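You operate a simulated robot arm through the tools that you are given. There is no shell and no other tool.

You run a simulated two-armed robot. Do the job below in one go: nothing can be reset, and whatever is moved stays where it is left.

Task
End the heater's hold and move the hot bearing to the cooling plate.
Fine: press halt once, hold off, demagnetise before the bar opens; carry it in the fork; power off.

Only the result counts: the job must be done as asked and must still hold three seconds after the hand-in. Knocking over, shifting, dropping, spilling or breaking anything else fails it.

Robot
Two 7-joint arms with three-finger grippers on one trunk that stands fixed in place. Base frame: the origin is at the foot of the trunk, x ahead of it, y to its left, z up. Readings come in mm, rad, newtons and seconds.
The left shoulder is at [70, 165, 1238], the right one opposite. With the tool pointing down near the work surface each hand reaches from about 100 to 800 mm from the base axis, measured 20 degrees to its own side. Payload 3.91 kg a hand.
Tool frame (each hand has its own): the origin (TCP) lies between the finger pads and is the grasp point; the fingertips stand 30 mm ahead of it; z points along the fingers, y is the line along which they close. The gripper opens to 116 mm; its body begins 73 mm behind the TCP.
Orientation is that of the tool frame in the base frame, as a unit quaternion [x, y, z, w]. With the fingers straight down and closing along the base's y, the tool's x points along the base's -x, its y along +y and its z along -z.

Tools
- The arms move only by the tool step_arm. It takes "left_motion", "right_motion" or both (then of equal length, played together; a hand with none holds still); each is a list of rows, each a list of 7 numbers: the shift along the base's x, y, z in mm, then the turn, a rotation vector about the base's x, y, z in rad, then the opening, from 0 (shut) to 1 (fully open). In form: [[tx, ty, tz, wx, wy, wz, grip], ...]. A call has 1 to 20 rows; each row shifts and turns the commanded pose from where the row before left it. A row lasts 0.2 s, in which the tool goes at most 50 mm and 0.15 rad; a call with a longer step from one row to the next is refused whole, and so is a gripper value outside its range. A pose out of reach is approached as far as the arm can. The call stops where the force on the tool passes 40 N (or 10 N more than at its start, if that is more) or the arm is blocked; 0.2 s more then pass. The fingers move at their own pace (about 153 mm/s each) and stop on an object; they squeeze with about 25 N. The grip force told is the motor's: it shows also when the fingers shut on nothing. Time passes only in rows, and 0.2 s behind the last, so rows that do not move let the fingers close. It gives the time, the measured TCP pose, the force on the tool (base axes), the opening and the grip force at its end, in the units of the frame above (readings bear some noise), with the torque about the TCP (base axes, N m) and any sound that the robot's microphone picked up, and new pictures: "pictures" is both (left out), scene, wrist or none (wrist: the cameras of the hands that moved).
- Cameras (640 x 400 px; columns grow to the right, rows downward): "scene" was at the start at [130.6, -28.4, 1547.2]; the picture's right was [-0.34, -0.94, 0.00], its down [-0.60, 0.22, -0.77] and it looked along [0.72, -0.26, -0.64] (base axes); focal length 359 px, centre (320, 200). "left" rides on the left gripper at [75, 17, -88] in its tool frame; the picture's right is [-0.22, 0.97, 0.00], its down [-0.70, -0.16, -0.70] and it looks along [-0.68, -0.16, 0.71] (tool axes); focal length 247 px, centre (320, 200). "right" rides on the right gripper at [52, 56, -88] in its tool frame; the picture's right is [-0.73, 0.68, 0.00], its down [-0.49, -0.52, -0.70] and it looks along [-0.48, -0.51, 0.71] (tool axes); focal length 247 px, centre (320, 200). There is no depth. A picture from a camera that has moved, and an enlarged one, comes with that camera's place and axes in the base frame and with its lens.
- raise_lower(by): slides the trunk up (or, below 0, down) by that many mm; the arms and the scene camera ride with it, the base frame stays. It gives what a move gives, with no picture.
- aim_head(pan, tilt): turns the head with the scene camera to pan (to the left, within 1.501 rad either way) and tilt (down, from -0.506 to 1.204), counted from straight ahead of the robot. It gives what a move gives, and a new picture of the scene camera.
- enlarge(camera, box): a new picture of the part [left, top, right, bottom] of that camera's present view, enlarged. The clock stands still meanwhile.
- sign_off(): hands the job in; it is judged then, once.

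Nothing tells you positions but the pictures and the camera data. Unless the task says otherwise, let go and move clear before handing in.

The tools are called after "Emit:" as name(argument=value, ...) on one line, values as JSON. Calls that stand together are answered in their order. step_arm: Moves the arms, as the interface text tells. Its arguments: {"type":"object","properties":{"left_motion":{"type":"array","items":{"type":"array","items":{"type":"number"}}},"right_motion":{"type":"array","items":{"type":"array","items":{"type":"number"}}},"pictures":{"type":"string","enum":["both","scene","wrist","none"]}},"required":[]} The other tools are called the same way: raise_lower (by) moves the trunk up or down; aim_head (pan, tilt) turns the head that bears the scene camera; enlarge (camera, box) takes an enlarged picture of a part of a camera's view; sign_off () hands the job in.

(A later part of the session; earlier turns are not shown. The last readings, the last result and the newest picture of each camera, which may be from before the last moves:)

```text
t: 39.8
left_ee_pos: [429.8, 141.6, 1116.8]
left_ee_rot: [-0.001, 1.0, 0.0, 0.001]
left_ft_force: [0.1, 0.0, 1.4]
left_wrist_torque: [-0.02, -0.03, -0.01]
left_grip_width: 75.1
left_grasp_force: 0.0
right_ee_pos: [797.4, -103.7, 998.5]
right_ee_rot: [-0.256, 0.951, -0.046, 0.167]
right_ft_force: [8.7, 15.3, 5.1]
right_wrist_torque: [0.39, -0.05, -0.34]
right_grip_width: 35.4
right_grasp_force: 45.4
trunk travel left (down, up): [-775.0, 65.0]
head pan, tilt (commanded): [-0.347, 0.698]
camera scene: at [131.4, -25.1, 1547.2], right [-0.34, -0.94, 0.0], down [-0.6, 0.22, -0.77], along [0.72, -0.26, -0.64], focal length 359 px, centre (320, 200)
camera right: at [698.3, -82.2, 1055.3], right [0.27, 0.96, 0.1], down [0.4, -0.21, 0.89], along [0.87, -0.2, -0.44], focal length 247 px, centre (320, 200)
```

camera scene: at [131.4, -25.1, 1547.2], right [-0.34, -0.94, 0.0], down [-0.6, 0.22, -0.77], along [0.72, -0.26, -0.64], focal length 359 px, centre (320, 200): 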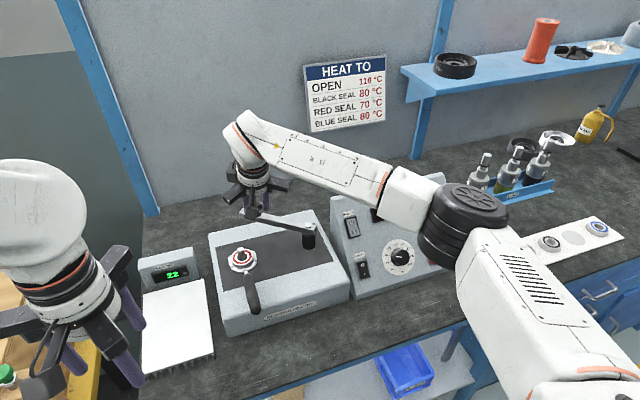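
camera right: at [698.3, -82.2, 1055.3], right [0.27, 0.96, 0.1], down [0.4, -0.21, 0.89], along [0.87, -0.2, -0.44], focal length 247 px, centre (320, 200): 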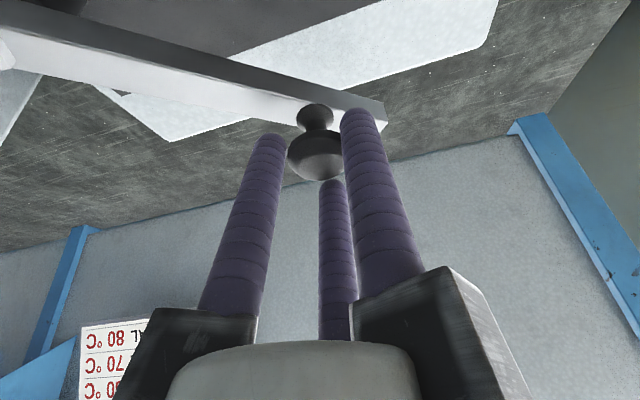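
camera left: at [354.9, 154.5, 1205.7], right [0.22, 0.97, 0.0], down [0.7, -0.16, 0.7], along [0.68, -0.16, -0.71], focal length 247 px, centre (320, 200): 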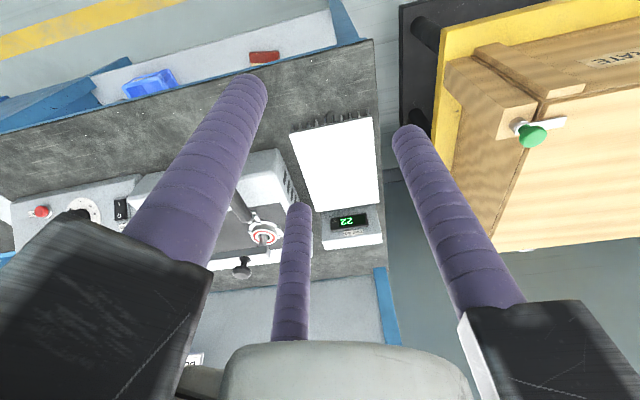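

The outward force shows the true radius is a little larger than my guess. I'll correct outward and swing further open.

Emit:
step_arm(right_motion=[[2.5, 3, 0, 0, 0, 0, 0.2], [5.2, -4.8, 0, 0, 0, 0, 0.2], [5.2, -4.9, 0, 0, 0, 0, 0.2], [4.7, -5.2, 0, 0, 0, 0, 0.2], [4.6, -5.5, 0, 0, 0, 0, 0.2], [4.2, -5.8, 0, 0, 0, 0, 0.2], [4.0, -5.9, 0, 0, 0, 0, 0.2], [0, 0, 0, 0, 0, 0, 0.2]], pictures="both")

Emit:
enlarge(camera="scene", box=[200, 190, 350, 340])

```text
t: 41.6
left_ee_pos: [428.1, 137.7, 1117.5]
left_ee_rot: [0.0, 1.0, -0.001, 0.001]
left_ft_force: [-0.6, -0.2, 0.6]
left_wrist_torque: [0.0, -0.01, 0.01]
left_grip_width: 75.2
left_grasp_force: 0.1
right_ee_pos: [823.8, -134.2, 997.7]
right_ee_rot: [-0.255, 0.951, -0.046, 0.168]
right_ft_force: [-1.3, 2.4, 8.5]
right_wrist_torque: [0.03, 0.08, -0.34]
right_grip_width: 35.4
right_grasp_force: 45.2
trunk travel left (down, up): [-775.0, 65.0]
head pan, tilt (commanded): [-0.347, 0.698]
camera scene: at [129.0, -27.4, 1547.4], right [-0.34, -0.94, 0.0], down [-0.6, 0.22, -0.77], along [0.72, -0.26, -0.64], focal length 359 px, centre (320, 200)
camera right: at [726.7, -113.2, 1055.5], right [0.28, 0.96, 0.1], down [0.4, -0.21, 0.89], along [0.87, -0.21, -0.44], focal length 247 px, centre (320, 200)
```

scene: 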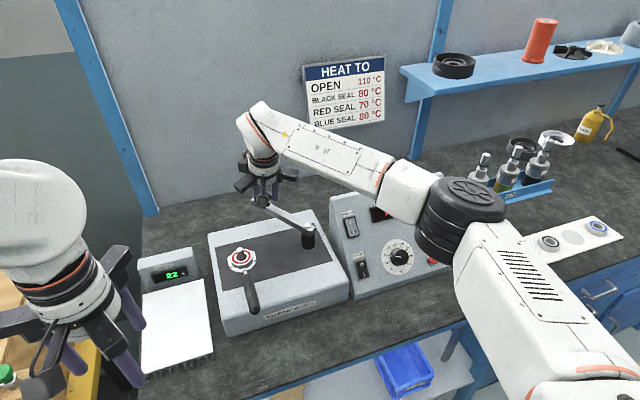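
right: 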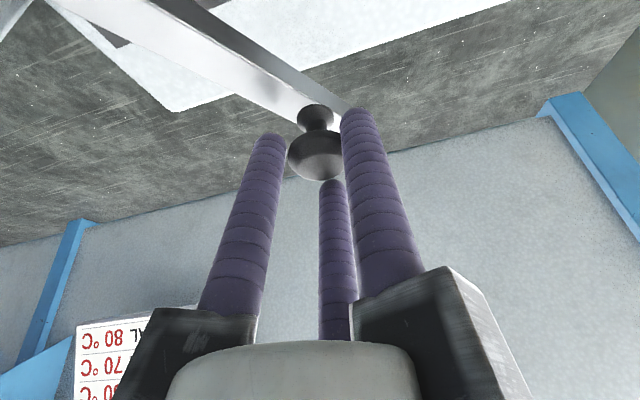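

```text
2.67 times, centred on (275, 265) of scene
camera zoom: at [129.0, -27.4, 1547.4], right [-0.34, -0.94, 0.0], down [-0.6, 0.22, -0.77], along [0.72, -0.26, -0.64], focal length 956 px, centre (440, 27)
```

zoom: 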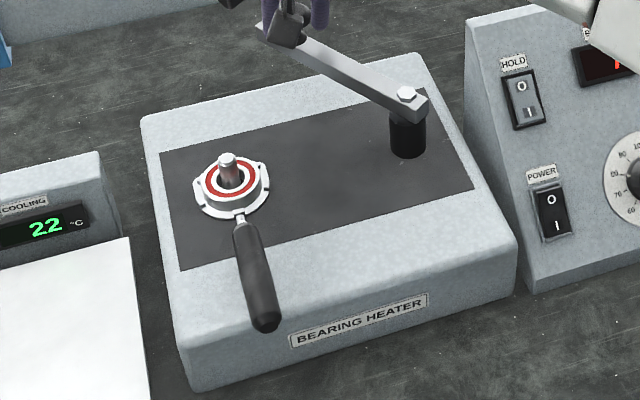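

The bar is about 58° open and the pole is clear. I'll take it to about 70°, then open the fingers and lift off.

Emit:
step_arm(right_motion=[[3.6, -6.1, 0, 0, 0, 0, 0.2], [3.3, -6.3, 0, 0, 0, 0, 0.2], [3.0, -6.5, 0, 0, 0, 0, 0.2], [2.6, -6.6, 0, 0, 0, 0, 0.2], [0, 0, 0, 0, 0, 0, 0.2]], pictures="wrist")

```text
t: 42.8
left_ee_pos: [428.2, 137.8, 1118.0]
left_ee_rot: [0.0, 1.0, -0.001, 0.001]
left_ft_force: [0.4, -0.5, 0.4]
left_wrist_torque: [0.01, -0.03, 0.01]
left_grip_width: 75.3
left_grasp_force: 0.1
right_ee_pos: [839.4, -159.5, 998.8]
right_ee_rot: [-0.256, 0.951, -0.045, 0.168]
right_ft_force: [5.6, 5.6, 13.6]
right_wrist_torque: [0.16, -0.28, -0.34]
right_grip_width: 35.2
right_grasp_force: 44.7
trunk travel left (down, up): [-775.0, 65.0]
head pan, tilt (commanded): [-0.347, 0.698]
camera right: at [740.0, -137.7, 1055.3], right [0.27, 0.96, 0.1], down [0.4, -0.21, 0.89], along [0.87, -0.2, -0.44], focal length 247 px, centre (320, 200)
```

right: 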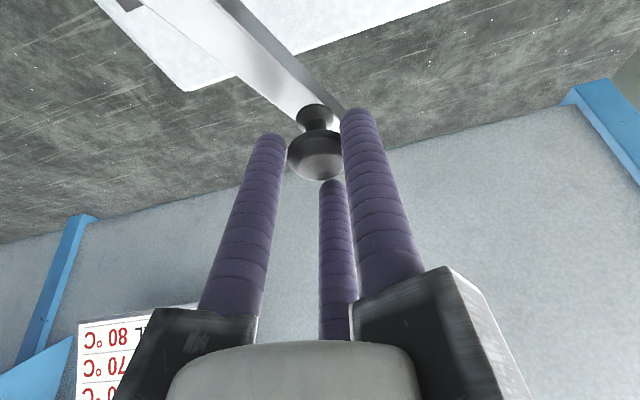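

The bar stands about 70° open. I'll release the knob, withdraw along the tool axis, and bring the right hand back to wait high in front of the power switch.

Emit:
step_arm(right_motion=[[0, 0, 0, 0, 0, 0, 0.35], [0, 0, 0, 0, 0, 0, 0.5], [0, 0, 0, 0, 0, 0, 0.55], [-7, 0, 19, 0, 0, 0, 0.55], [-12, 0, 33, 0, 0, 0, 0.55], [-15, 0, 40, 0, 0, 0, 0.4], [-35, -15, 10, 0, 0, 0, 0.2], [-40, -25, 0, 0, 0, 0, 0], [-40, -25, 0, 0, 0, 0, 0], [-40, -25, 0, 0, 0, 0, 0], [-40, -25, 0, 0, 0, 0, 0], [-40, -25, 0, 0, 0, 0, 0], [0, 0, 0, 0, 0, 0, 0]], pictures="both")

Emit:
enlarge(camera="scene", box=[200, 190, 350, 340])

```text
t: 45.6
left_ee_pos: [430.4, 139.3, 1116.8]
left_ee_rot: [0.0, 1.0, 0.0, 0.0]
left_ft_force: [-0.4, 0.2, 0.3]
left_wrist_torque: [0.0, -0.03, 0.01]
left_grip_width: 75.5
left_grasp_force: 0.0
right_ee_pos: [567.0, -298.0, 1096.5]
right_ee_rot: [-0.255, 0.951, -0.045, 0.167]
right_ft_force: [-0.8, 0.6, 1.0]
right_wrist_torque: [-0.02, 0.01, 0.01]
right_grip_width: 9.3
right_grasp_force: 24.8
trunk travel left (down, up): [-775.0, 65.0]
head pan, tilt (commanded): [-0.347, 0.698]
camera scene: at [132.0, -27.5, 1547.0], right [-0.34, -0.94, 0.0], down [-0.61, 0.22, -0.77], along [0.72, -0.26, -0.64], focal length 359 px, centre (320, 200)
camera right: at [469.6, -277.1, 1153.5], right [0.28, 0.96, 0.1], down [0.4, -0.21, 0.89], along [0.87, -0.21, -0.44], focal length 247 px, centre (320, 200)
```

scene: 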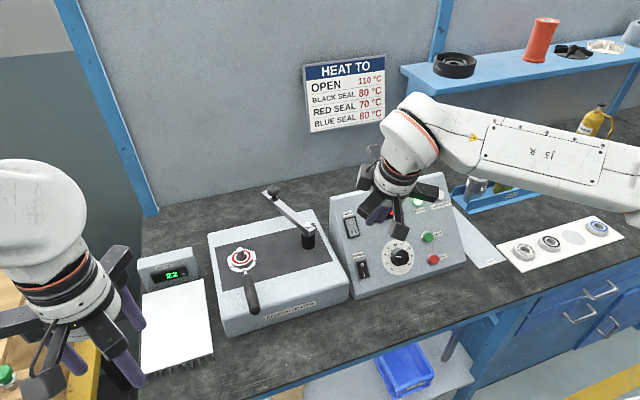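
right: 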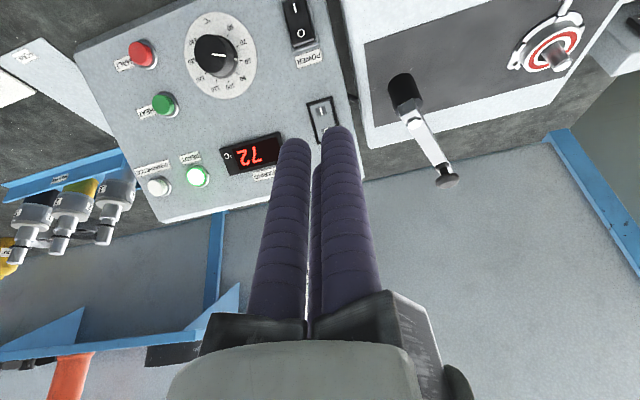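

```text
2.67 times, centred on (275, 265) of scene
camera zoom: at [132.0, -27.5, 1547.0], right [-0.34, -0.94, 0.0], down [-0.61, 0.22, -0.77], along [0.72, -0.26, -0.64], focal length 956 px, centre (440, 27)
```

zoom: 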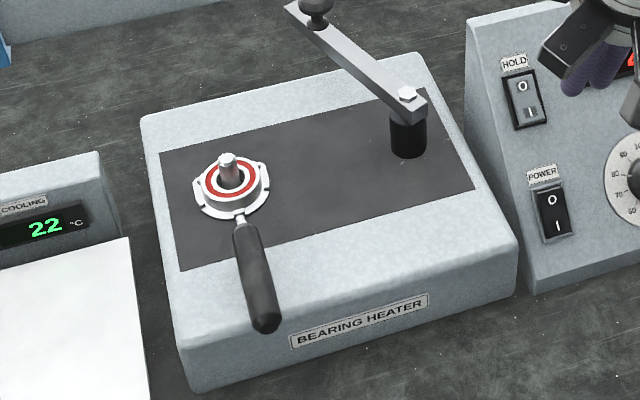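

The bar is clear and the display shows 72 °C. I'll bring the left hand over the fork's handle, which runs along x from about 558 to 646 at y −42, z 918, and shift the right hand further aside.

Emit:
step_arm(left_motion=[[26, -26.9, -13.9, 0, 0, 0, 0.8], [26, -26.9, -13.9, 0, 0, 0, 0.8], [26, -26.9, -13.9, 0, 0, 0, 0.8], [26, -26.9, -13.9, 0, 0, 0, 0.8], [26, -26.9, -13.9, 0, 0, 0, 0.8], [26, -26.9, -13.9, 0, 0, 0, 0.8], [26, -26.9, -13.9, 0, 0, 0, 0.8], [0, 0, 0, 0, 0, 0, 0.8], [0, 0, 0, 0, 0, 0, 0.8]], right_motion=[[0, -20, 0, 0, 0, 0, 0], [0, -20, 0, 0, 0, 0, 0], [0, -20, 0, 0, 0, 0, 0], [0, -20, 0, 0, 0, 0, 0], [0, -20, 0, 0, 0, 0, 0], [0, -20, 0, 0, 0, 0, 0], [0, 0, 0, 0, 0, 0, 0], [0, 0, 0, 0, 0, 0, 0], [0, 0, 0, 0, 0, 0, 0]], pictures="both")

Emit:
enlarge(camera="left", box=[200, 0, 440, 200])

Emit:
enlarge(camera="scene", box=[200, 190, 350, 340])

```text
t: 47.6
left_ee_pos: [615.0, -46.0, 1024.8]
left_ee_rot: [-0.007, 1.0, -0.008, 0.0]
left_ft_force: [0.2, -0.3, 0.4]
left_wrist_torque: [0.0, 0.0, 0.03]
left_grip_width: 93.1
left_grasp_force: 0.0
right_ee_pos: [569.1, -418.3, 1099.6]
right_ee_rot: [-0.255, 0.951, -0.045, 0.167]
right_ft_force: [-0.1, -0.3, -1.7]
right_wrist_torque: [0.0, 0.0, 0.0]
right_grip_width: 8.9
right_grasp_force: 25.0
trunk travel left (down, up): [-775.0, 65.0]
head pan, tilt (commanded): [-0.347, 0.698]
camera scene: at [130.3, -28.7, 1547.2], right [-0.34, -0.94, 0.0], down [-0.6, 0.22, -0.77], along [0.72, -0.26, -0.64], focal length 359 px, centre (320, 200)
camera right: at [471.2, -397.2, 1156.4], right [0.28, 0.96, 0.1], down [0.4, -0.21, 0.89], along [0.87, -0.21, -0.44], focal length 247 px, centre (320, 200)
camera left: at [540.2, -28.5, 1113.4], right [0.21, 0.98, -0.01], down [0.7, -0.14, 0.7], along [0.68, -0.16, -0.71], focal length 247 px, centre (320, 200)
```

scene: 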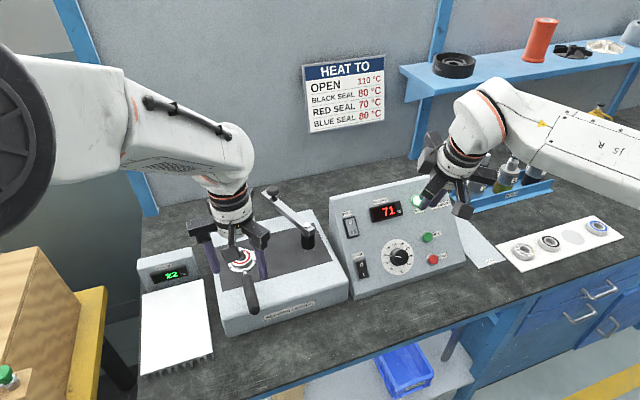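
right: 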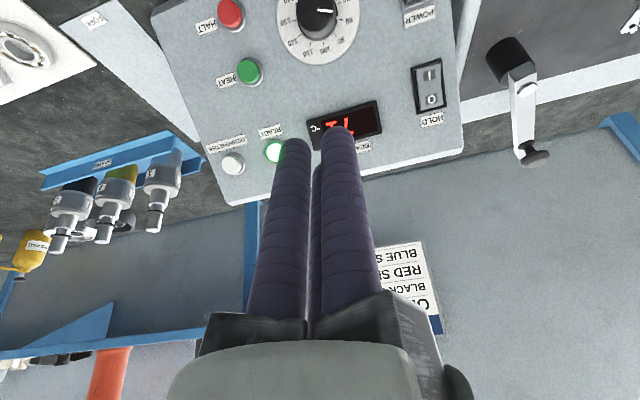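
left: 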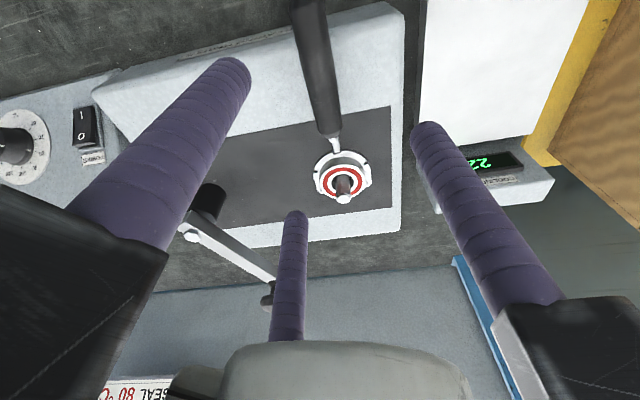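

```text
2.00 times, centred on (320, 100) of left
camera zoom: at [540.2, -28.5, 1113.4], right [0.21, 0.98, -0.01], down [0.7, -0.14, 0.7], along [0.68, -0.16, -0.71], focal length 494 px, centre (320, 400)
```

zoom: 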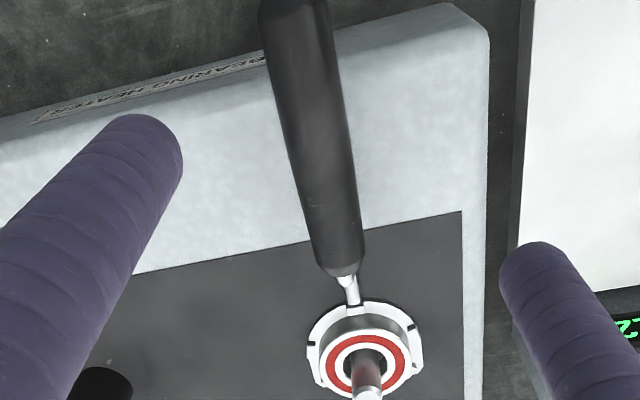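

```text
2.67 times, centred on (275, 265) of scene
camera zoom: at [130.3, -28.7, 1547.2], right [-0.34, -0.94, 0.0], down [-0.6, 0.22, -0.77], along [0.72, -0.26, -0.64], focal length 956 px, centre (440, 27)
```

zoom: 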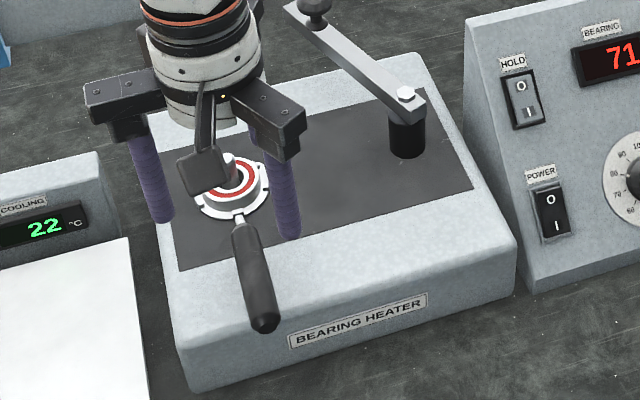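

The handle's axis is at about y −44 and it is about 25 mm thick. Because the three-jaw grip holds it off-centre, I'll aim the tool at y −51 and lower, keeping the fingertips above the heater's top at z 880.

Emit:
step_arm(left_motion=[[-1, -2, -40, 0, 0, 0, 0.8], [-1, -2, -35, 0, 0, 0, 0.8], [0, -1, -17, 0, 0, 0, 0.8], [0, 0, -7, 0, 0, 0, 0.8], [0, 0, 0, 0, 0, 0, 0.8], [0, 0, 0, 0, 0, 0, 0.8]], pictures="both")

Emit:
enlarge(camera="left", box=[200, 0, 440, 200])

Emit:
enlarge(camera="scene", box=[200, 200, 350, 340])

```text
t: 49.0
left_ee_pos: [617.1, -50.8, 925.2]
left_ee_rot: [-0.012, 1.0, -0.01, -0.001]
left_ft_force: [-0.1, -1.2, -0.3]
left_wrist_torque: [-0.02, -0.02, 0.02]
left_grip_width: 92.7
left_grasp_force: 0.0
right_ee_pos: [569.8, -417.7, 1099.2]
right_ee_rot: [-0.255, 0.951, -0.045, 0.167]
right_ft_force: [0.1, -0.5, -0.5]
right_wrist_torque: [-0.01, -0.02, 0.01]
right_grip_width: 9.4
right_grasp_force: 25.0
trunk travel left (down, up): [-775.0, 65.0]
head pan, tilt (commanded): [-0.347, 0.698]
camera scene: at [130.6, -28.3, 1547.2], right [-0.34, -0.94, 0.0], down [-0.6, 0.22, -0.77], along [0.72, -0.26, -0.64], focal length 359 px, centre (320, 200)
camera left: at [542.7, -33.2, 1013.0], right [0.2, 0.98, -0.02], down [0.7, -0.13, 0.7], along [0.68, -0.15, -0.71], focal length 247 px, centre (320, 200)
```

scene: 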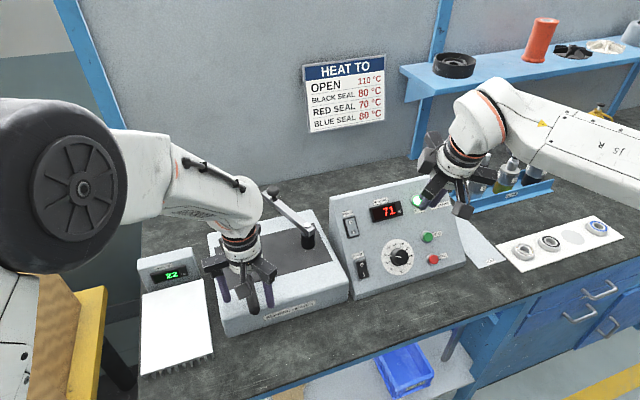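
left: 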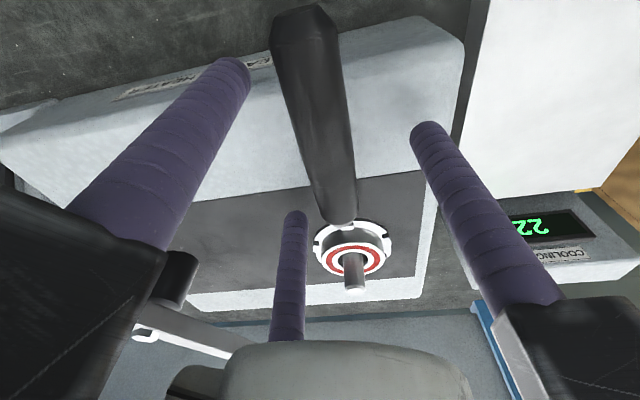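

```text
2.00 times, centred on (320, 100) of left
camera zoom: at [542.7, -33.2, 1013.0], right [0.2, 0.98, -0.02], down [0.7, -0.13, 0.7], along [0.68, -0.15, -0.71], focal length 494 px, centre (320, 400)
```

zoom: 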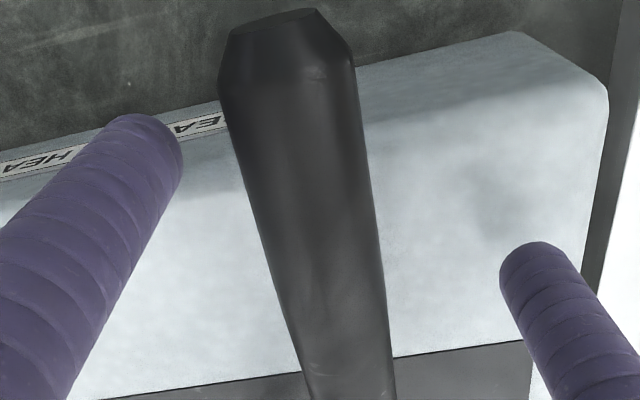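

```text
2.86 times, centred on (275, 270) of scene
camera zoom: at [130.6, -28.3, 1547.2], right [-0.34, -0.94, 0.0], down [-0.6, 0.22, -0.77], along [0.72, -0.26, -0.64], focal length 1024 px, centre (449, 0)
```

zoom: 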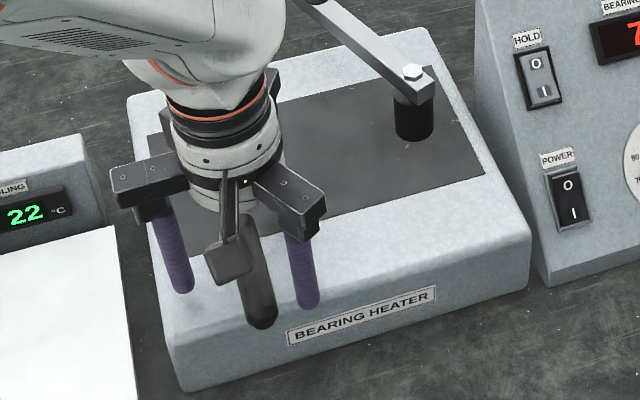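

The handle lies well between the fingers and the tips clear the heater. I'll close on it slowly.

Emit:
step_arm(left_motion=[[0, 0, 0, 0, 0, 0, 0.6], [0, 0, 0, 0, 0, 0, 0.45], [0, 0, 0, 0, 0, 0, 0.35], [0, 0, 0, 0, 0, 0, 0.25], [0, 0, 0, 0, 0, 0, 0.1], [0, 0, 0, 0, 0, 0, 0]], pictures="both")

Emit:
enlarge(camera="left", box=[200, 0, 440, 300])

Emit:
enlarge(camera="scene", box=[200, 200, 350, 340])

```text
t: 50.4
left_ee_pos: [617.8, -48.1, 923.3]
left_ee_rot: [-0.012, 1.0, -0.008, 0.0]
left_ft_force: [2.8, -0.1, 2.9]
left_wrist_torque: [0.04, -0.15, -0.06]
left_grip_width: 35.0
left_grasp_force: 25.2
right_ee_pos: [569.7, -418.4, 1099.2]
right_ee_rot: [-0.255, 0.951, -0.044, 0.168]
right_ft_force: [0.0, -0.8, 0.1]
right_wrist_torque: [-0.01, 0.0, 0.02]
right_grip_width: 9.0
right_grasp_force: 25.1
trunk travel left (down, up): [-775.0, 65.0]
head pan, tilt (commanded): [-0.347, 0.698]
camera scene: at [130.7, -28.5, 1547.2], right [-0.34, -0.94, 0.0], down [-0.6, 0.22, -0.77], along [0.72, -0.26, -0.64], focal length 359 px, centre (320, 200)
camera left: at [543.3, -31.7, 1012.1], right [0.2, 0.98, -0.02], down [0.7, -0.13, 0.7], along [0.68, -0.15, -0.71], focal length 247 px, centre (320, 200)
```

scene: 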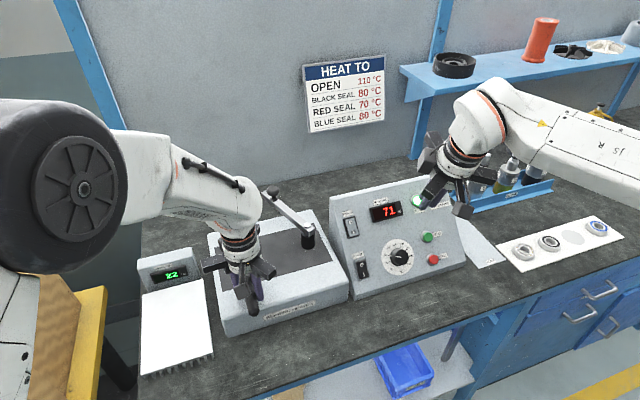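
left: 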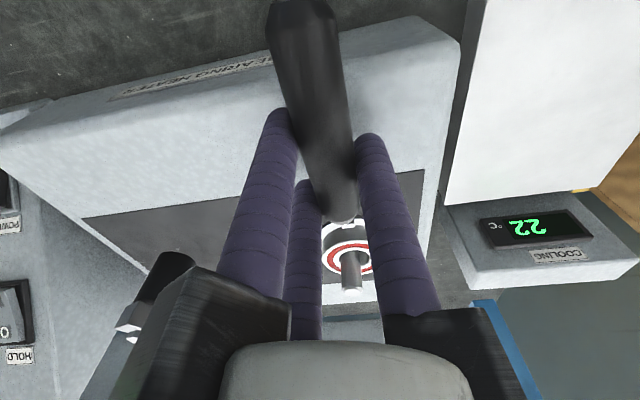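

```text
1.33 times, centred on (320, 150) of left
camera zoom: at [543.3, -31.7, 1012.1], right [0.2, 0.98, -0.02], down [0.7, -0.13, 0.7], along [0.68, -0.15, -0.71], focal length 329 px, centre (320, 267)
```

zoom: 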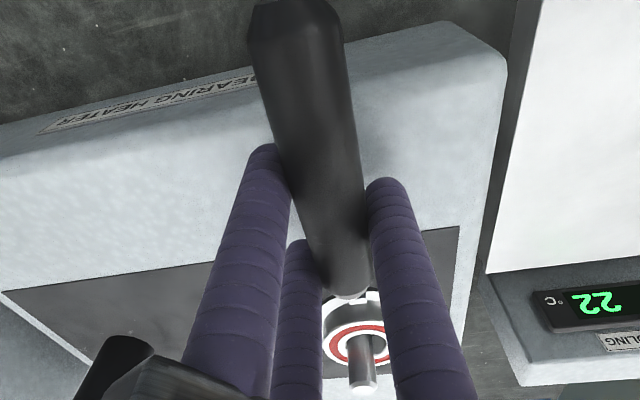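

```text
2.86 times, centred on (275, 270) of scene
camera zoom: at [130.7, -28.5, 1547.2], right [-0.34, -0.94, 0.0], down [-0.6, 0.22, -0.77], along [0.72, -0.26, -0.64], focal length 1024 px, centre (449, 0)
```

zoom: 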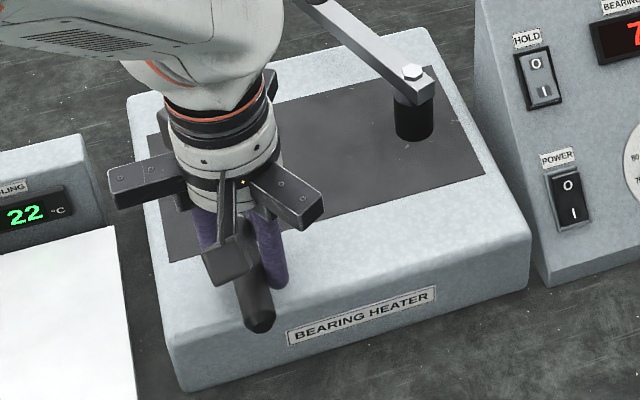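

The handle is gripped at 35 mm, as I predicted. Measured pose is a few millimetres off what I commanded, so before lifting I'll look left to check the left elbow isn't touching anything.

Emit:
aim_head(pan=0.5, tilt=0.8)

```text
t: 51.6
left_ee_pos: [616.3, -50.1, 923.9]
left_ee_rot: [-0.013, 1.0, -0.009, -0.002]
left_ft_force: [0.5, 1.1, 0.7]
left_wrist_torque: [0.03, -0.34, 0.15]
left_grip_width: 35.0
left_grasp_force: 25.5
right_ee_pos: [570.2, -419.1, 1099.0]
right_ee_rot: [-0.256, 0.951, -0.045, 0.168]
right_ft_force: [0.5, 0.0, -0.6]
right_wrist_torque: [-0.02, 0.0, 0.01]
right_grip_width: 9.3
right_grasp_force: 24.9
trunk travel left (down, up): [-775.0, 65.0]
head pan, tilt (commanded): [0.499, 0.799]
camera scene: at [121.5, 39.3, 1538.7], right [0.48, -0.88, 0.0], down [-0.63, -0.34, -0.7], along [0.61, 0.33, -0.72], focal length 359 px, centre (320, 200)
```

scene: 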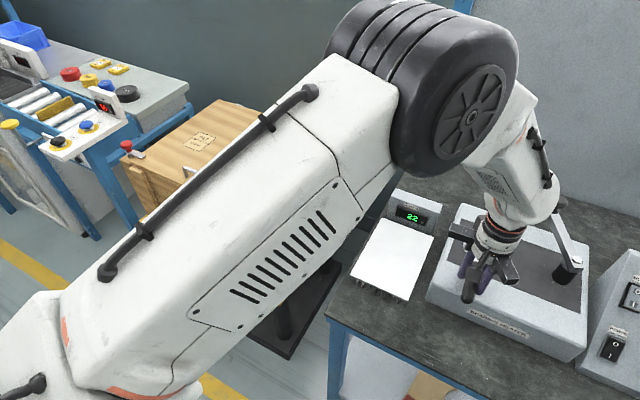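

The elbow is clear of everything; the offset is just the arm near a joint limit. To lift dead straight off the pole I'll raise the trunk, which carries the arm with it, starting with 10 mm, and turn the head back to watch.

Emit:
aim_head(pan=-0.2, tilt=0.75)

Emit:
raise_lower(by=10)

Emit:
enlarge(camera="left", box=[200, 100, 440, 320])

Emit:
enlarge(camera="scene", box=[180, 150, 380, 330])

```text
t: 52.6
left_ee_pos: [616.5, -49.6, 923.3]
left_ee_rot: [-0.012, 1.0, -0.008, -0.002]
left_ft_force: [-0.4, 0.2, 0.5]
left_wrist_torque: [0.01, 0.13, 0.03]
left_grip_width: 34.9
left_grasp_force: 25.1
right_ee_pos: [570.4, -419.2, 1098.9]
right_ee_rot: [-0.255, 0.951, -0.045, 0.167]
right_ft_force: [-0.3, 0.3, 0.5]
right_wrist_torque: [0.0, -0.02, 0.04]
right_grip_width: 9.2
right_grasp_force: 25.4
trunk travel left (down, up): [-775.0, 65.0]
head pan, tilt (commanded): [-0.201, 0.75]
camera scene: at [132.1, -16.0, 1542.7], right [-0.2, -0.98, 0.0], down [-0.67, 0.14, -0.73], along [0.72, -0.15, -0.68], focal length 359 px, centre (320, 200)
```

scene: 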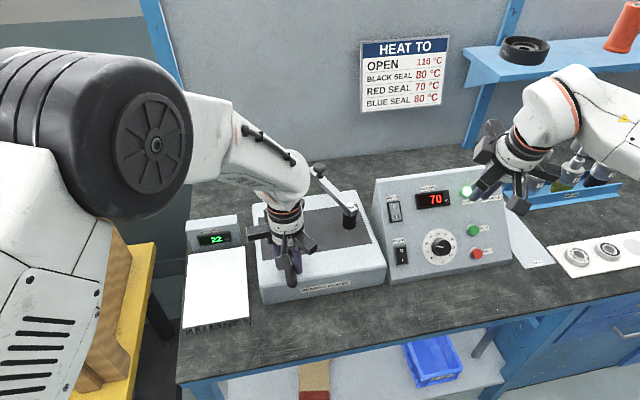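

```text
t: 53.2
left_ee_pos: [617.8, -49.0, 935.1]
left_ee_rot: [-0.012, 1.0, -0.009, 0.0]
left_ft_force: [-0.1, 0.3, 0.7]
left_wrist_torque: [0.01, 0.0, 0.01]
left_grip_width: 36.6
left_grasp_force: 0.1
right_ee_pos: [569.4, -418.9, 1109.4]
right_ee_rot: [-0.255, 0.951, -0.045, 0.167]
right_ft_force: [-0.2, 0.0, -0.6]
right_wrist_torque: [0.02, -0.03, -0.02]
right_grip_width: 9.1
right_grasp_force: 25.1
trunk travel left (down, up): [-785.0, 55.0]
head pan, tilt (commanded): [-0.201, 0.75]
```

```text
1.82 times, centred on (320, 210) of left
camera zoom: at [542.7, -32.3, 1023.0], right [0.2, 0.98, -0.02], down [0.7, -0.13, 0.7], along [0.69, -0.15, -0.71], focal length 449 px, centre (320, 182)
```

zoom: 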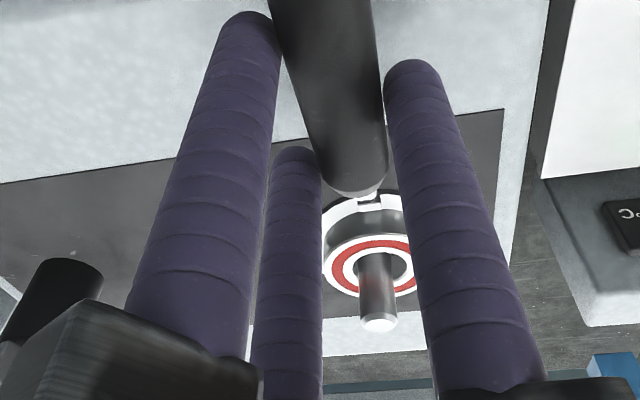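

```text
2.22 times, centred on (280, 240) of scene
camera zoom: at [131.2, -15.9, 1552.9], right [-0.2, -0.98, 0.0], down [-0.67, 0.14, -0.73], along [0.72, -0.15, -0.68], focal length 797 px, centre (409, 111)
```

zoom: 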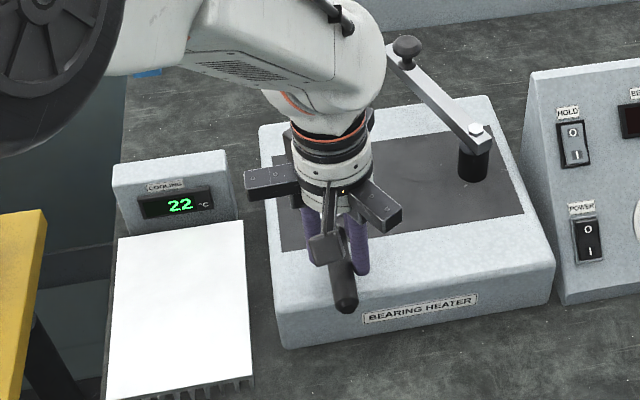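

The trunk move slackened the left grip (force 0.1) and the fork stayed on the heater. I'll lower the trunk back and regrip before lifting with the arm.

Emit:
raise_lower(by=-10)

Emit:
step_arm(left_motion=[[0, 0, 0, 0, 0, 0, 0.2], [0, 0, 0, 0, 0, 0, 0.1], [0, 0, 0, 0, 0, 0, 0], [0, 0, 0, 0, 0, 0, 0]], pictures="both")

Emit:
enlarge(camera="left", box=[200, 100, 440, 320])

```text
t: 53.8
left_ee_pos: [617.2, -48.5, 924.8]
left_ee_rot: [-0.013, 1.0, -0.009, 0.0]
left_ft_force: [-0.7, 2.7, 9.0]
left_wrist_torque: [0.14, -0.14, 0.11]
left_grip_width: 34.6
left_grasp_force: 25.2
right_ee_pos: [567.9, -417.7, 1100.3]
right_ee_rot: [-0.255, 0.951, -0.045, 0.167]
right_ft_force: [0.3, 0.5, -0.1]
right_wrist_torque: [0.01, 0.02, -0.01]
right_grip_width: 9.4
right_grasp_force: 25.2
trunk travel left (down, up): [-775.0, 65.0]
head pan, tilt (commanded): [-0.201, 0.75]
```

```text
t: 54.8
left_ee_pos: [617.5, -49.8, 924.5]
left_ee_rot: [-0.012, 1.0, -0.009, 0.001]
left_ft_force: [-1.6, 3.0, 3.6]
left_wrist_torque: [0.11, 0.01, 0.09]
left_grip_width: 34.2
left_grasp_force: 24.6
right_ee_pos: [568.3, -417.2, 1100.0]
right_ee_rot: [-0.256, 0.951, -0.044, 0.167]
right_ft_force: [0.3, -0.4, -0.1]
right_wrist_torque: [0.02, 0.01, 0.01]
right_grip_width: 9.0
right_grasp_force: 25.1
trunk travel left (down, up): [-775.0, 65.0]
head pan, tilt (commanded): [-0.201, 0.75]
camera scene: at [131.2, -15.5, 1542.8], right [-0.2, -0.98, 0.0], down [-0.67, 0.14, -0.73], along [0.72, -0.15, -0.68], focal length 359 px, centre (320, 200)
camera left: at [542.6, -32.2, 1013.2], right [0.2, 0.98, -0.02], down [0.7, -0.13, 0.7], along [0.69, -0.15, -0.71], focal length 247 px, centre (320, 200)
```

scene: 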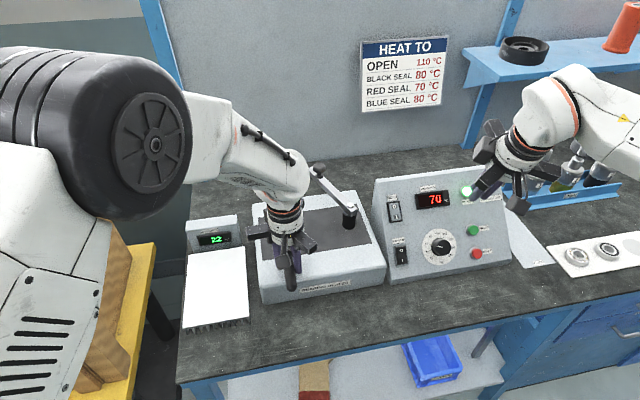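
left: 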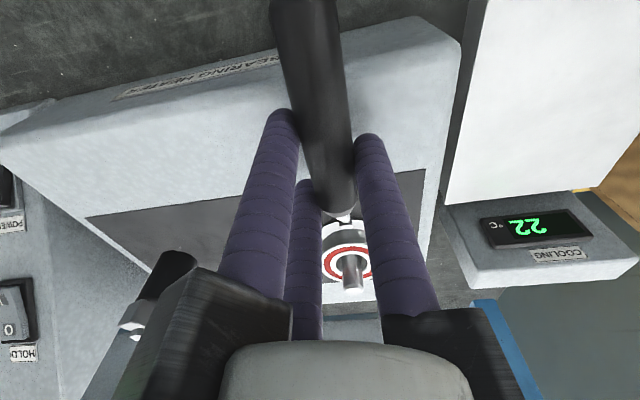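

```text
1.82 times, centred on (320, 210) of left
camera zoom: at [542.6, -32.2, 1013.2], right [0.2, 0.98, -0.02], down [0.7, -0.13, 0.7], along [0.69, -0.15, -0.71], focal length 449 px, centre (320, 182)
```

zoom: 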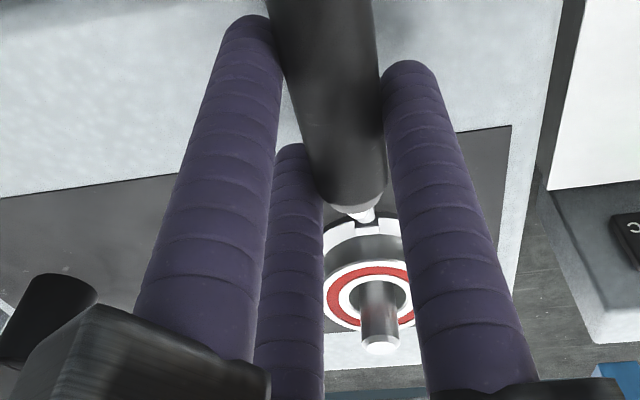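

The grip is back at 25 N, with no sign that the fork has shifted. I'll lift 6 mm with the arm itself and check force and grip.

Emit:
step_arm(left_motion=[[0, 0, 3, 0, 0, 0, 0], [0, 0, 3, 0, 0, 0, 0], [0, 0, 0, 0, 0, 0, 0]], pictures="both")

Emit:
enlarge(camera="left", box=[200, 100, 440, 320])

```text
t: 55.6
left_ee_pos: [614.3, -48.1, 925.7]
left_ee_rot: [-0.012, 1.0, -0.008, -0.006]
left_ft_force: [1.0, 1.3, -3.4]
left_wrist_torque: [-0.07, 0.28, 0.02]
left_grip_width: 34.1
left_grasp_force: 25.1
right_ee_pos: [570.8, -418.5, 1098.8]
right_ee_rot: [-0.255, 0.951, -0.044, 0.167]
right_ft_force: [-0.2, -1.2, -0.5]
right_wrist_torque: [-0.02, 0.01, 0.01]
right_grip_width: 9.4
right_grasp_force: 25.0
trunk travel left (down, up): [-775.0, 65.0]
head pan, tilt (commanded): [-0.201, 0.75]
camera scene: at [132.3, -15.9, 1542.6], right [-0.2, -0.98, 0.0], down [-0.67, 0.14, -0.73], along [0.72, -0.15, -0.68], focal length 359 px, centre (320, 200)
camera left: at [541.3, -31.4, 1014.5], right [0.2, 0.98, -0.02], down [0.71, -0.13, 0.69], along [0.68, -0.15, -0.72], focal length 247 px, centre (320, 200)
```

scene: 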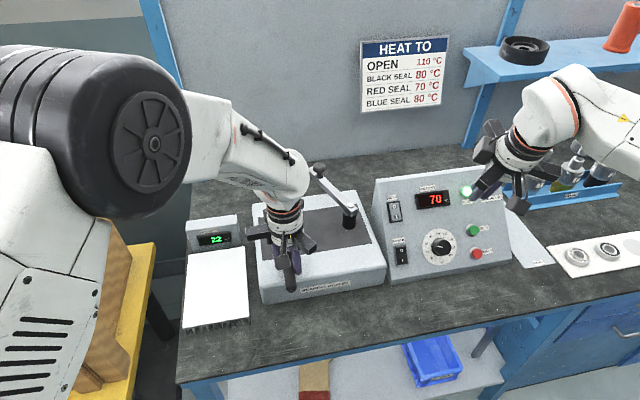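
left: 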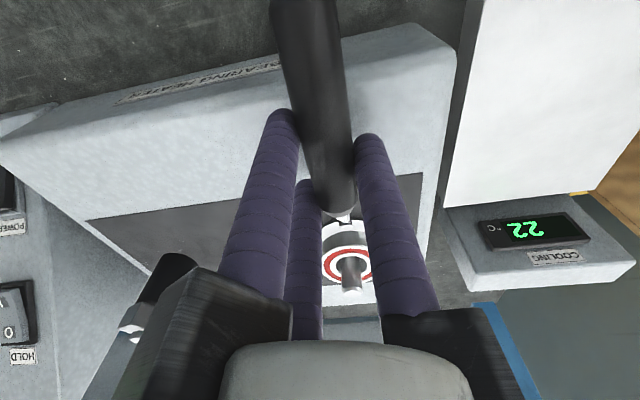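

```text
1.82 times, centred on (320, 210) of left
camera zoom: at [541.3, -31.4, 1014.5], right [0.2, 0.98, -0.02], down [0.71, -0.13, 0.69], along [0.68, -0.15, -0.72], focal length 449 px, centre (320, 182)
```

zoom: 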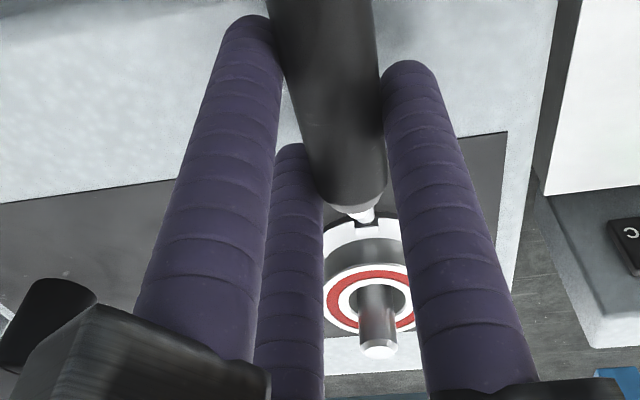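

The fork is starting to take load (−3.4 N) and the grip holds, but the hand drifted 3 mm in x. I'll correct that and keep lifting in small steps.

Emit:
step_arm(left_motion=[[3, 0, 2, 0, 0, 0, 0], [0, 0, 4, 0, 0, 0, 0], [0, 0, 4, 0, 0, 0, 0], [0, 0, 0, 0, 0, 0, 0]], pictures="both")

Emit:
enlarge(camera="left", box=[200, 100, 440, 320])

Emit:
enlarge(camera="scene", box=[240, 170, 400, 310])

```text
t: 56.6
left_ee_pos: [616.8, -46.3, 931.6]
left_ee_rot: [-0.013, 1.0, -0.006, -0.008]
left_ft_force: [-0.6, 0.0, -4.2]
left_wrist_torque: [-0.01, 0.24, 0.0]
left_grip_width: 34.3
left_grasp_force: 25.4
right_ee_pos: [570.7, -418.4, 1098.3]
right_ee_rot: [-0.254, 0.952, -0.045, 0.168]
right_ft_force: [-0.3, -0.2, 0.0]
right_wrist_torque: [-0.04, 0.01, -0.01]
right_grip_width: 9.1
right_grasp_force: 24.8
trunk travel left (down, up): [-775.0, 65.0]
head pan, tilt (commanded): [-0.201, 0.75]
camera scene: at [132.4, -16.1, 1542.7], right [-0.2, -0.98, 0.0], down [-0.67, 0.14, -0.73], along [0.72, -0.15, -0.68], focal length 359 px, centre (320, 200)
camera left: at [543.5, -30.2, 1021.3], right [0.2, 0.98, -0.02], down [0.71, -0.13, 0.69], along [0.68, -0.15, -0.72], focal length 247 px, centre (320, 200)
```

scene: 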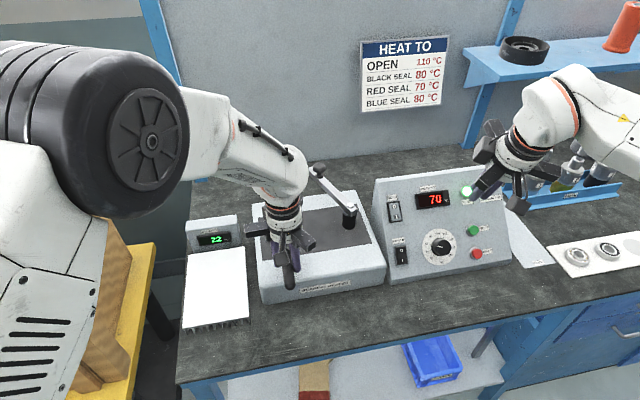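
left: 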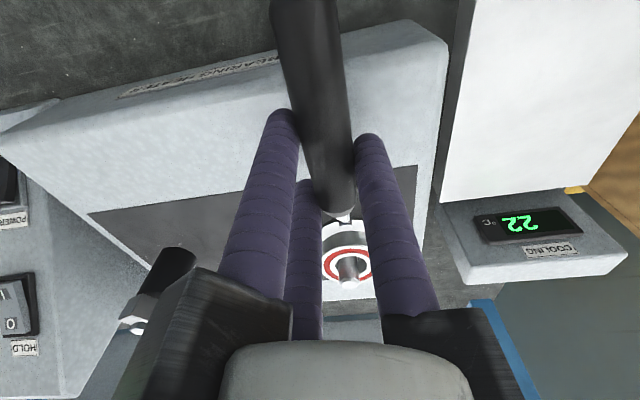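

```text
1.82 times, centred on (320, 210) of left
camera zoom: at [543.5, -30.2, 1021.3], right [0.2, 0.98, -0.02], down [0.71, -0.13, 0.69], along [0.68, -0.15, -0.72], focal length 449 px, centre (320, 182)
```

zoom: 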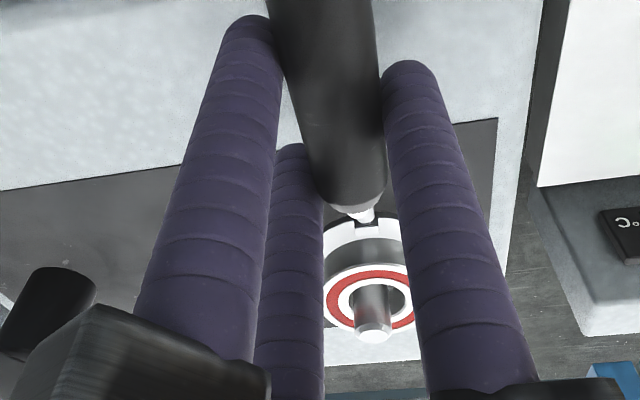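

```text
2.86 times, centred on (320, 240) of scene
camera zoom: at [132.4, -16.1, 1542.7], right [-0.2, -0.98, 0.0], down [-0.67, 0.14, -0.73], along [0.72, -0.15, -0.68], focal length 1024 px, centre (320, 86)
```

zoom: 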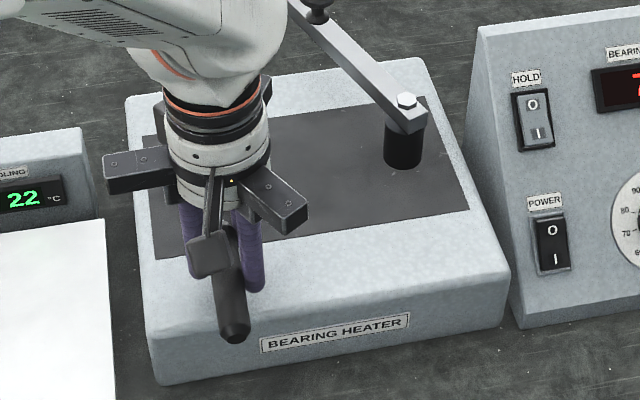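

The fork now hangs free in the grip (about 4.2 N) and is rising along the pole. I'll continue upward and keep watching for drift.

Emit:
step_arm(left_motion=[[0, -1, 5, 0, 0, 0, 0], [0, -1, 5, 0, 0, 0, 0], [0, 0, 5, 0, 0, 0, 0], [0, 0, 0, 0, 0, 0, 0]], pictures="wrist")

Emit:
enlarge(camera="left", box=[200, 100, 440, 320])

```text
t: 57.6
left_ee_pos: [617.4, -48.3, 943.4]
left_ee_rot: [-0.015, 1.0, -0.007, -0.009]
left_ft_force: [-0.6, -0.4, -4.6]
left_wrist_torque: [0.0, 0.23, 0.0]
left_grip_width: 34.1
left_grasp_force: 25.1
right_ee_pos: [571.4, -418.9, 1098.5]
right_ee_rot: [-0.254, 0.952, -0.045, 0.167]
right_ft_force: [0.2, -0.2, -0.1]
right_wrist_torque: [0.0, -0.02, -0.03]
right_grip_width: 9.5
right_grasp_force: 24.6
trunk travel left (down, up): [-775.0, 65.0]
head pan, tilt (commanded): [-0.201, 0.75]
camera left: at [544.0, -31.1, 1033.6], right [0.19, 0.98, -0.02], down [0.71, -0.13, 0.69], along [0.67, -0.15, -0.73], focal length 247 px, centre (320, 200)
```

left: 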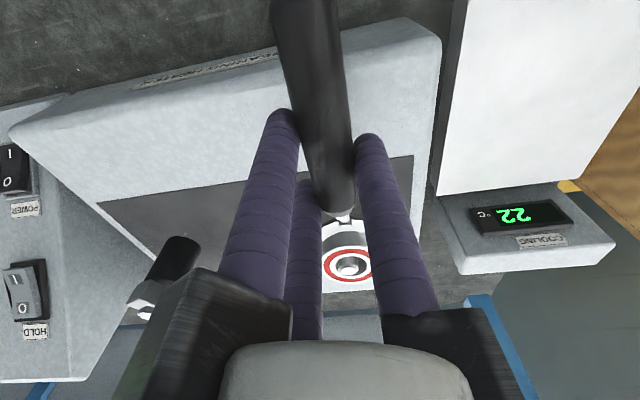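

```text
1.82 times, centred on (320, 210) of left
camera zoom: at [544.0, -31.1, 1033.6], right [0.19, 0.98, -0.02], down [0.71, -0.13, 0.69], along [0.67, -0.15, -0.73], focal length 449 px, centre (320, 182)
```

zoom: 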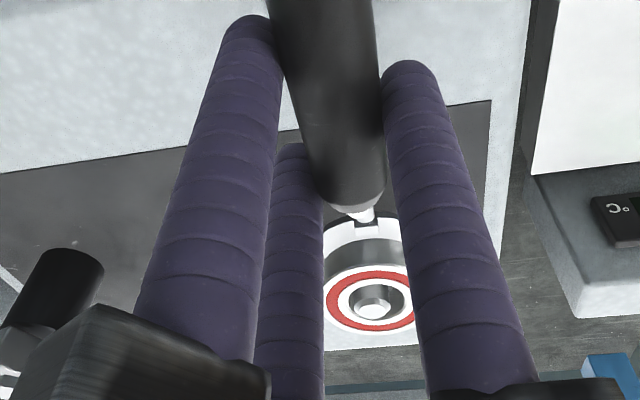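

The pole top is now level with the bearing top, and the bore stays centred on it. I'll lift another 45 mm to clear it fully.

Emit:
step_arm(left_motion=[[0, 0, 5, 0, 0, 0, 0], [0, 0, 5, 0, 0, 0, 0], [0, 0, 5, 0, 0, 0, 0], [0, 0, 6, 0, 0, 0, 0], [0, 0, 8, 0, 0, 0, 0], [0, 0, 8, 0, 0, 0, 0], [0, 0, 8, 0, 0, 0, 0], [0, 0, 8, 0, 0, 0, 0], [0, 0, 0, 0, 0, 0, 0]], pictures="both")

Emit:
enlarge(camera="left", box=[200, 100, 440, 320])

Emit:
enlarge(camera="scene", box=[180, 170, 400, 330])

```text
t: 59.6
left_ee_pos: [617.8, -47.7, 997.3]
left_ee_rot: [-0.014, 1.0, -0.008, -0.011]
left_ft_force: [0.0, -0.5, -3.9]
left_wrist_torque: [-0.04, 0.24, -0.01]
left_grip_width: 34.2
left_grasp_force: 25.0
right_ee_pos: [568.8, -419.4, 1098.6]
right_ee_rot: [-0.254, 0.951, -0.045, 0.168]
right_ft_force: [0.1, 0.4, -0.8]
right_wrist_torque: [0.02, 0.02, -0.02]
right_grip_width: 9.4
right_grasp_force: 24.9
trunk travel left (down, up): [-775.0, 65.0]
head pan, tilt (commanded): [-0.201, 0.75]
camera scene: at [132.5, -16.2, 1542.7], right [-0.2, -0.98, 0.0], down [-0.67, 0.14, -0.73], along [0.72, -0.15, -0.68], focal length 359 px, centre (320, 200)
camera left: at [544.2, -31.0, 1086.3], right [0.2, 0.98, -0.02], down [0.72, -0.13, 0.69], along [0.67, -0.15, -0.73], focal length 247 px, centre (320, 200)
```

scene: 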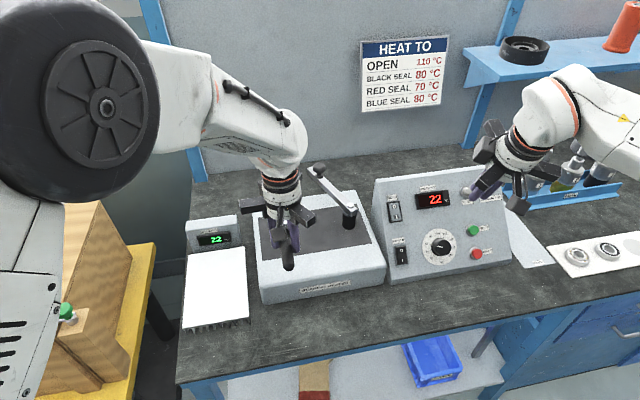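
left: 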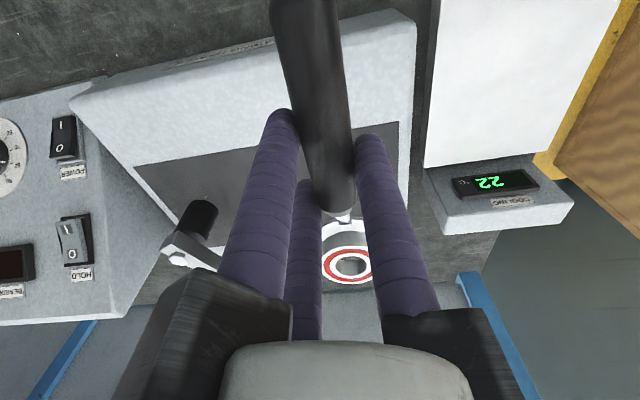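

```text
1.82 times, centred on (320, 210) of left
camera zoom: at [544.2, -31.0, 1086.3], right [0.2, 0.98, -0.02], down [0.72, -0.13, 0.69], along [0.67, -0.15, -0.73], focal length 449 px, centre (320, 182)
```

zoom: 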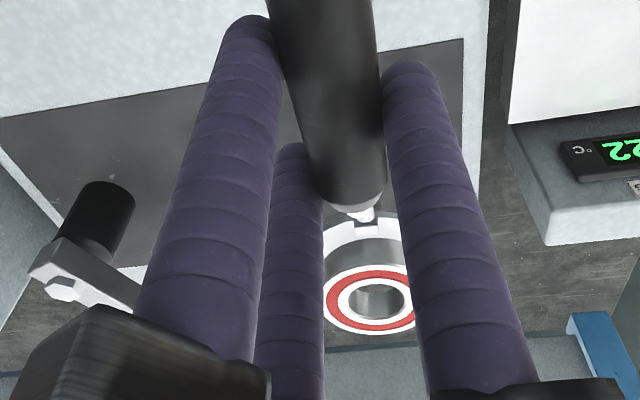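

```text
2.50 times, centred on (290, 250) of scene
camera zoom: at [132.5, -16.2, 1542.7], right [-0.2, -0.98, 0.0], down [-0.67, 0.14, -0.73], along [0.72, -0.15, -0.68], focal length 896 px, centre (395, 75)
```

zoom: 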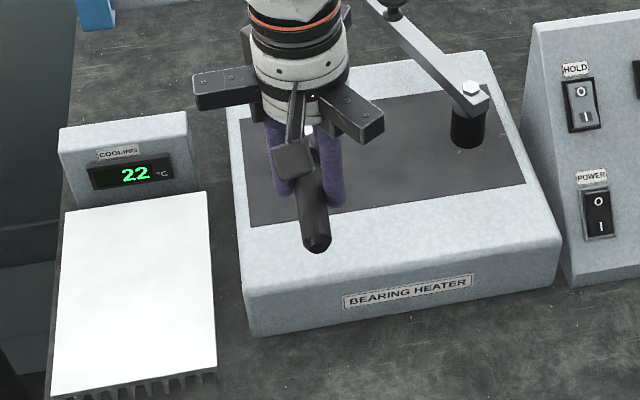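

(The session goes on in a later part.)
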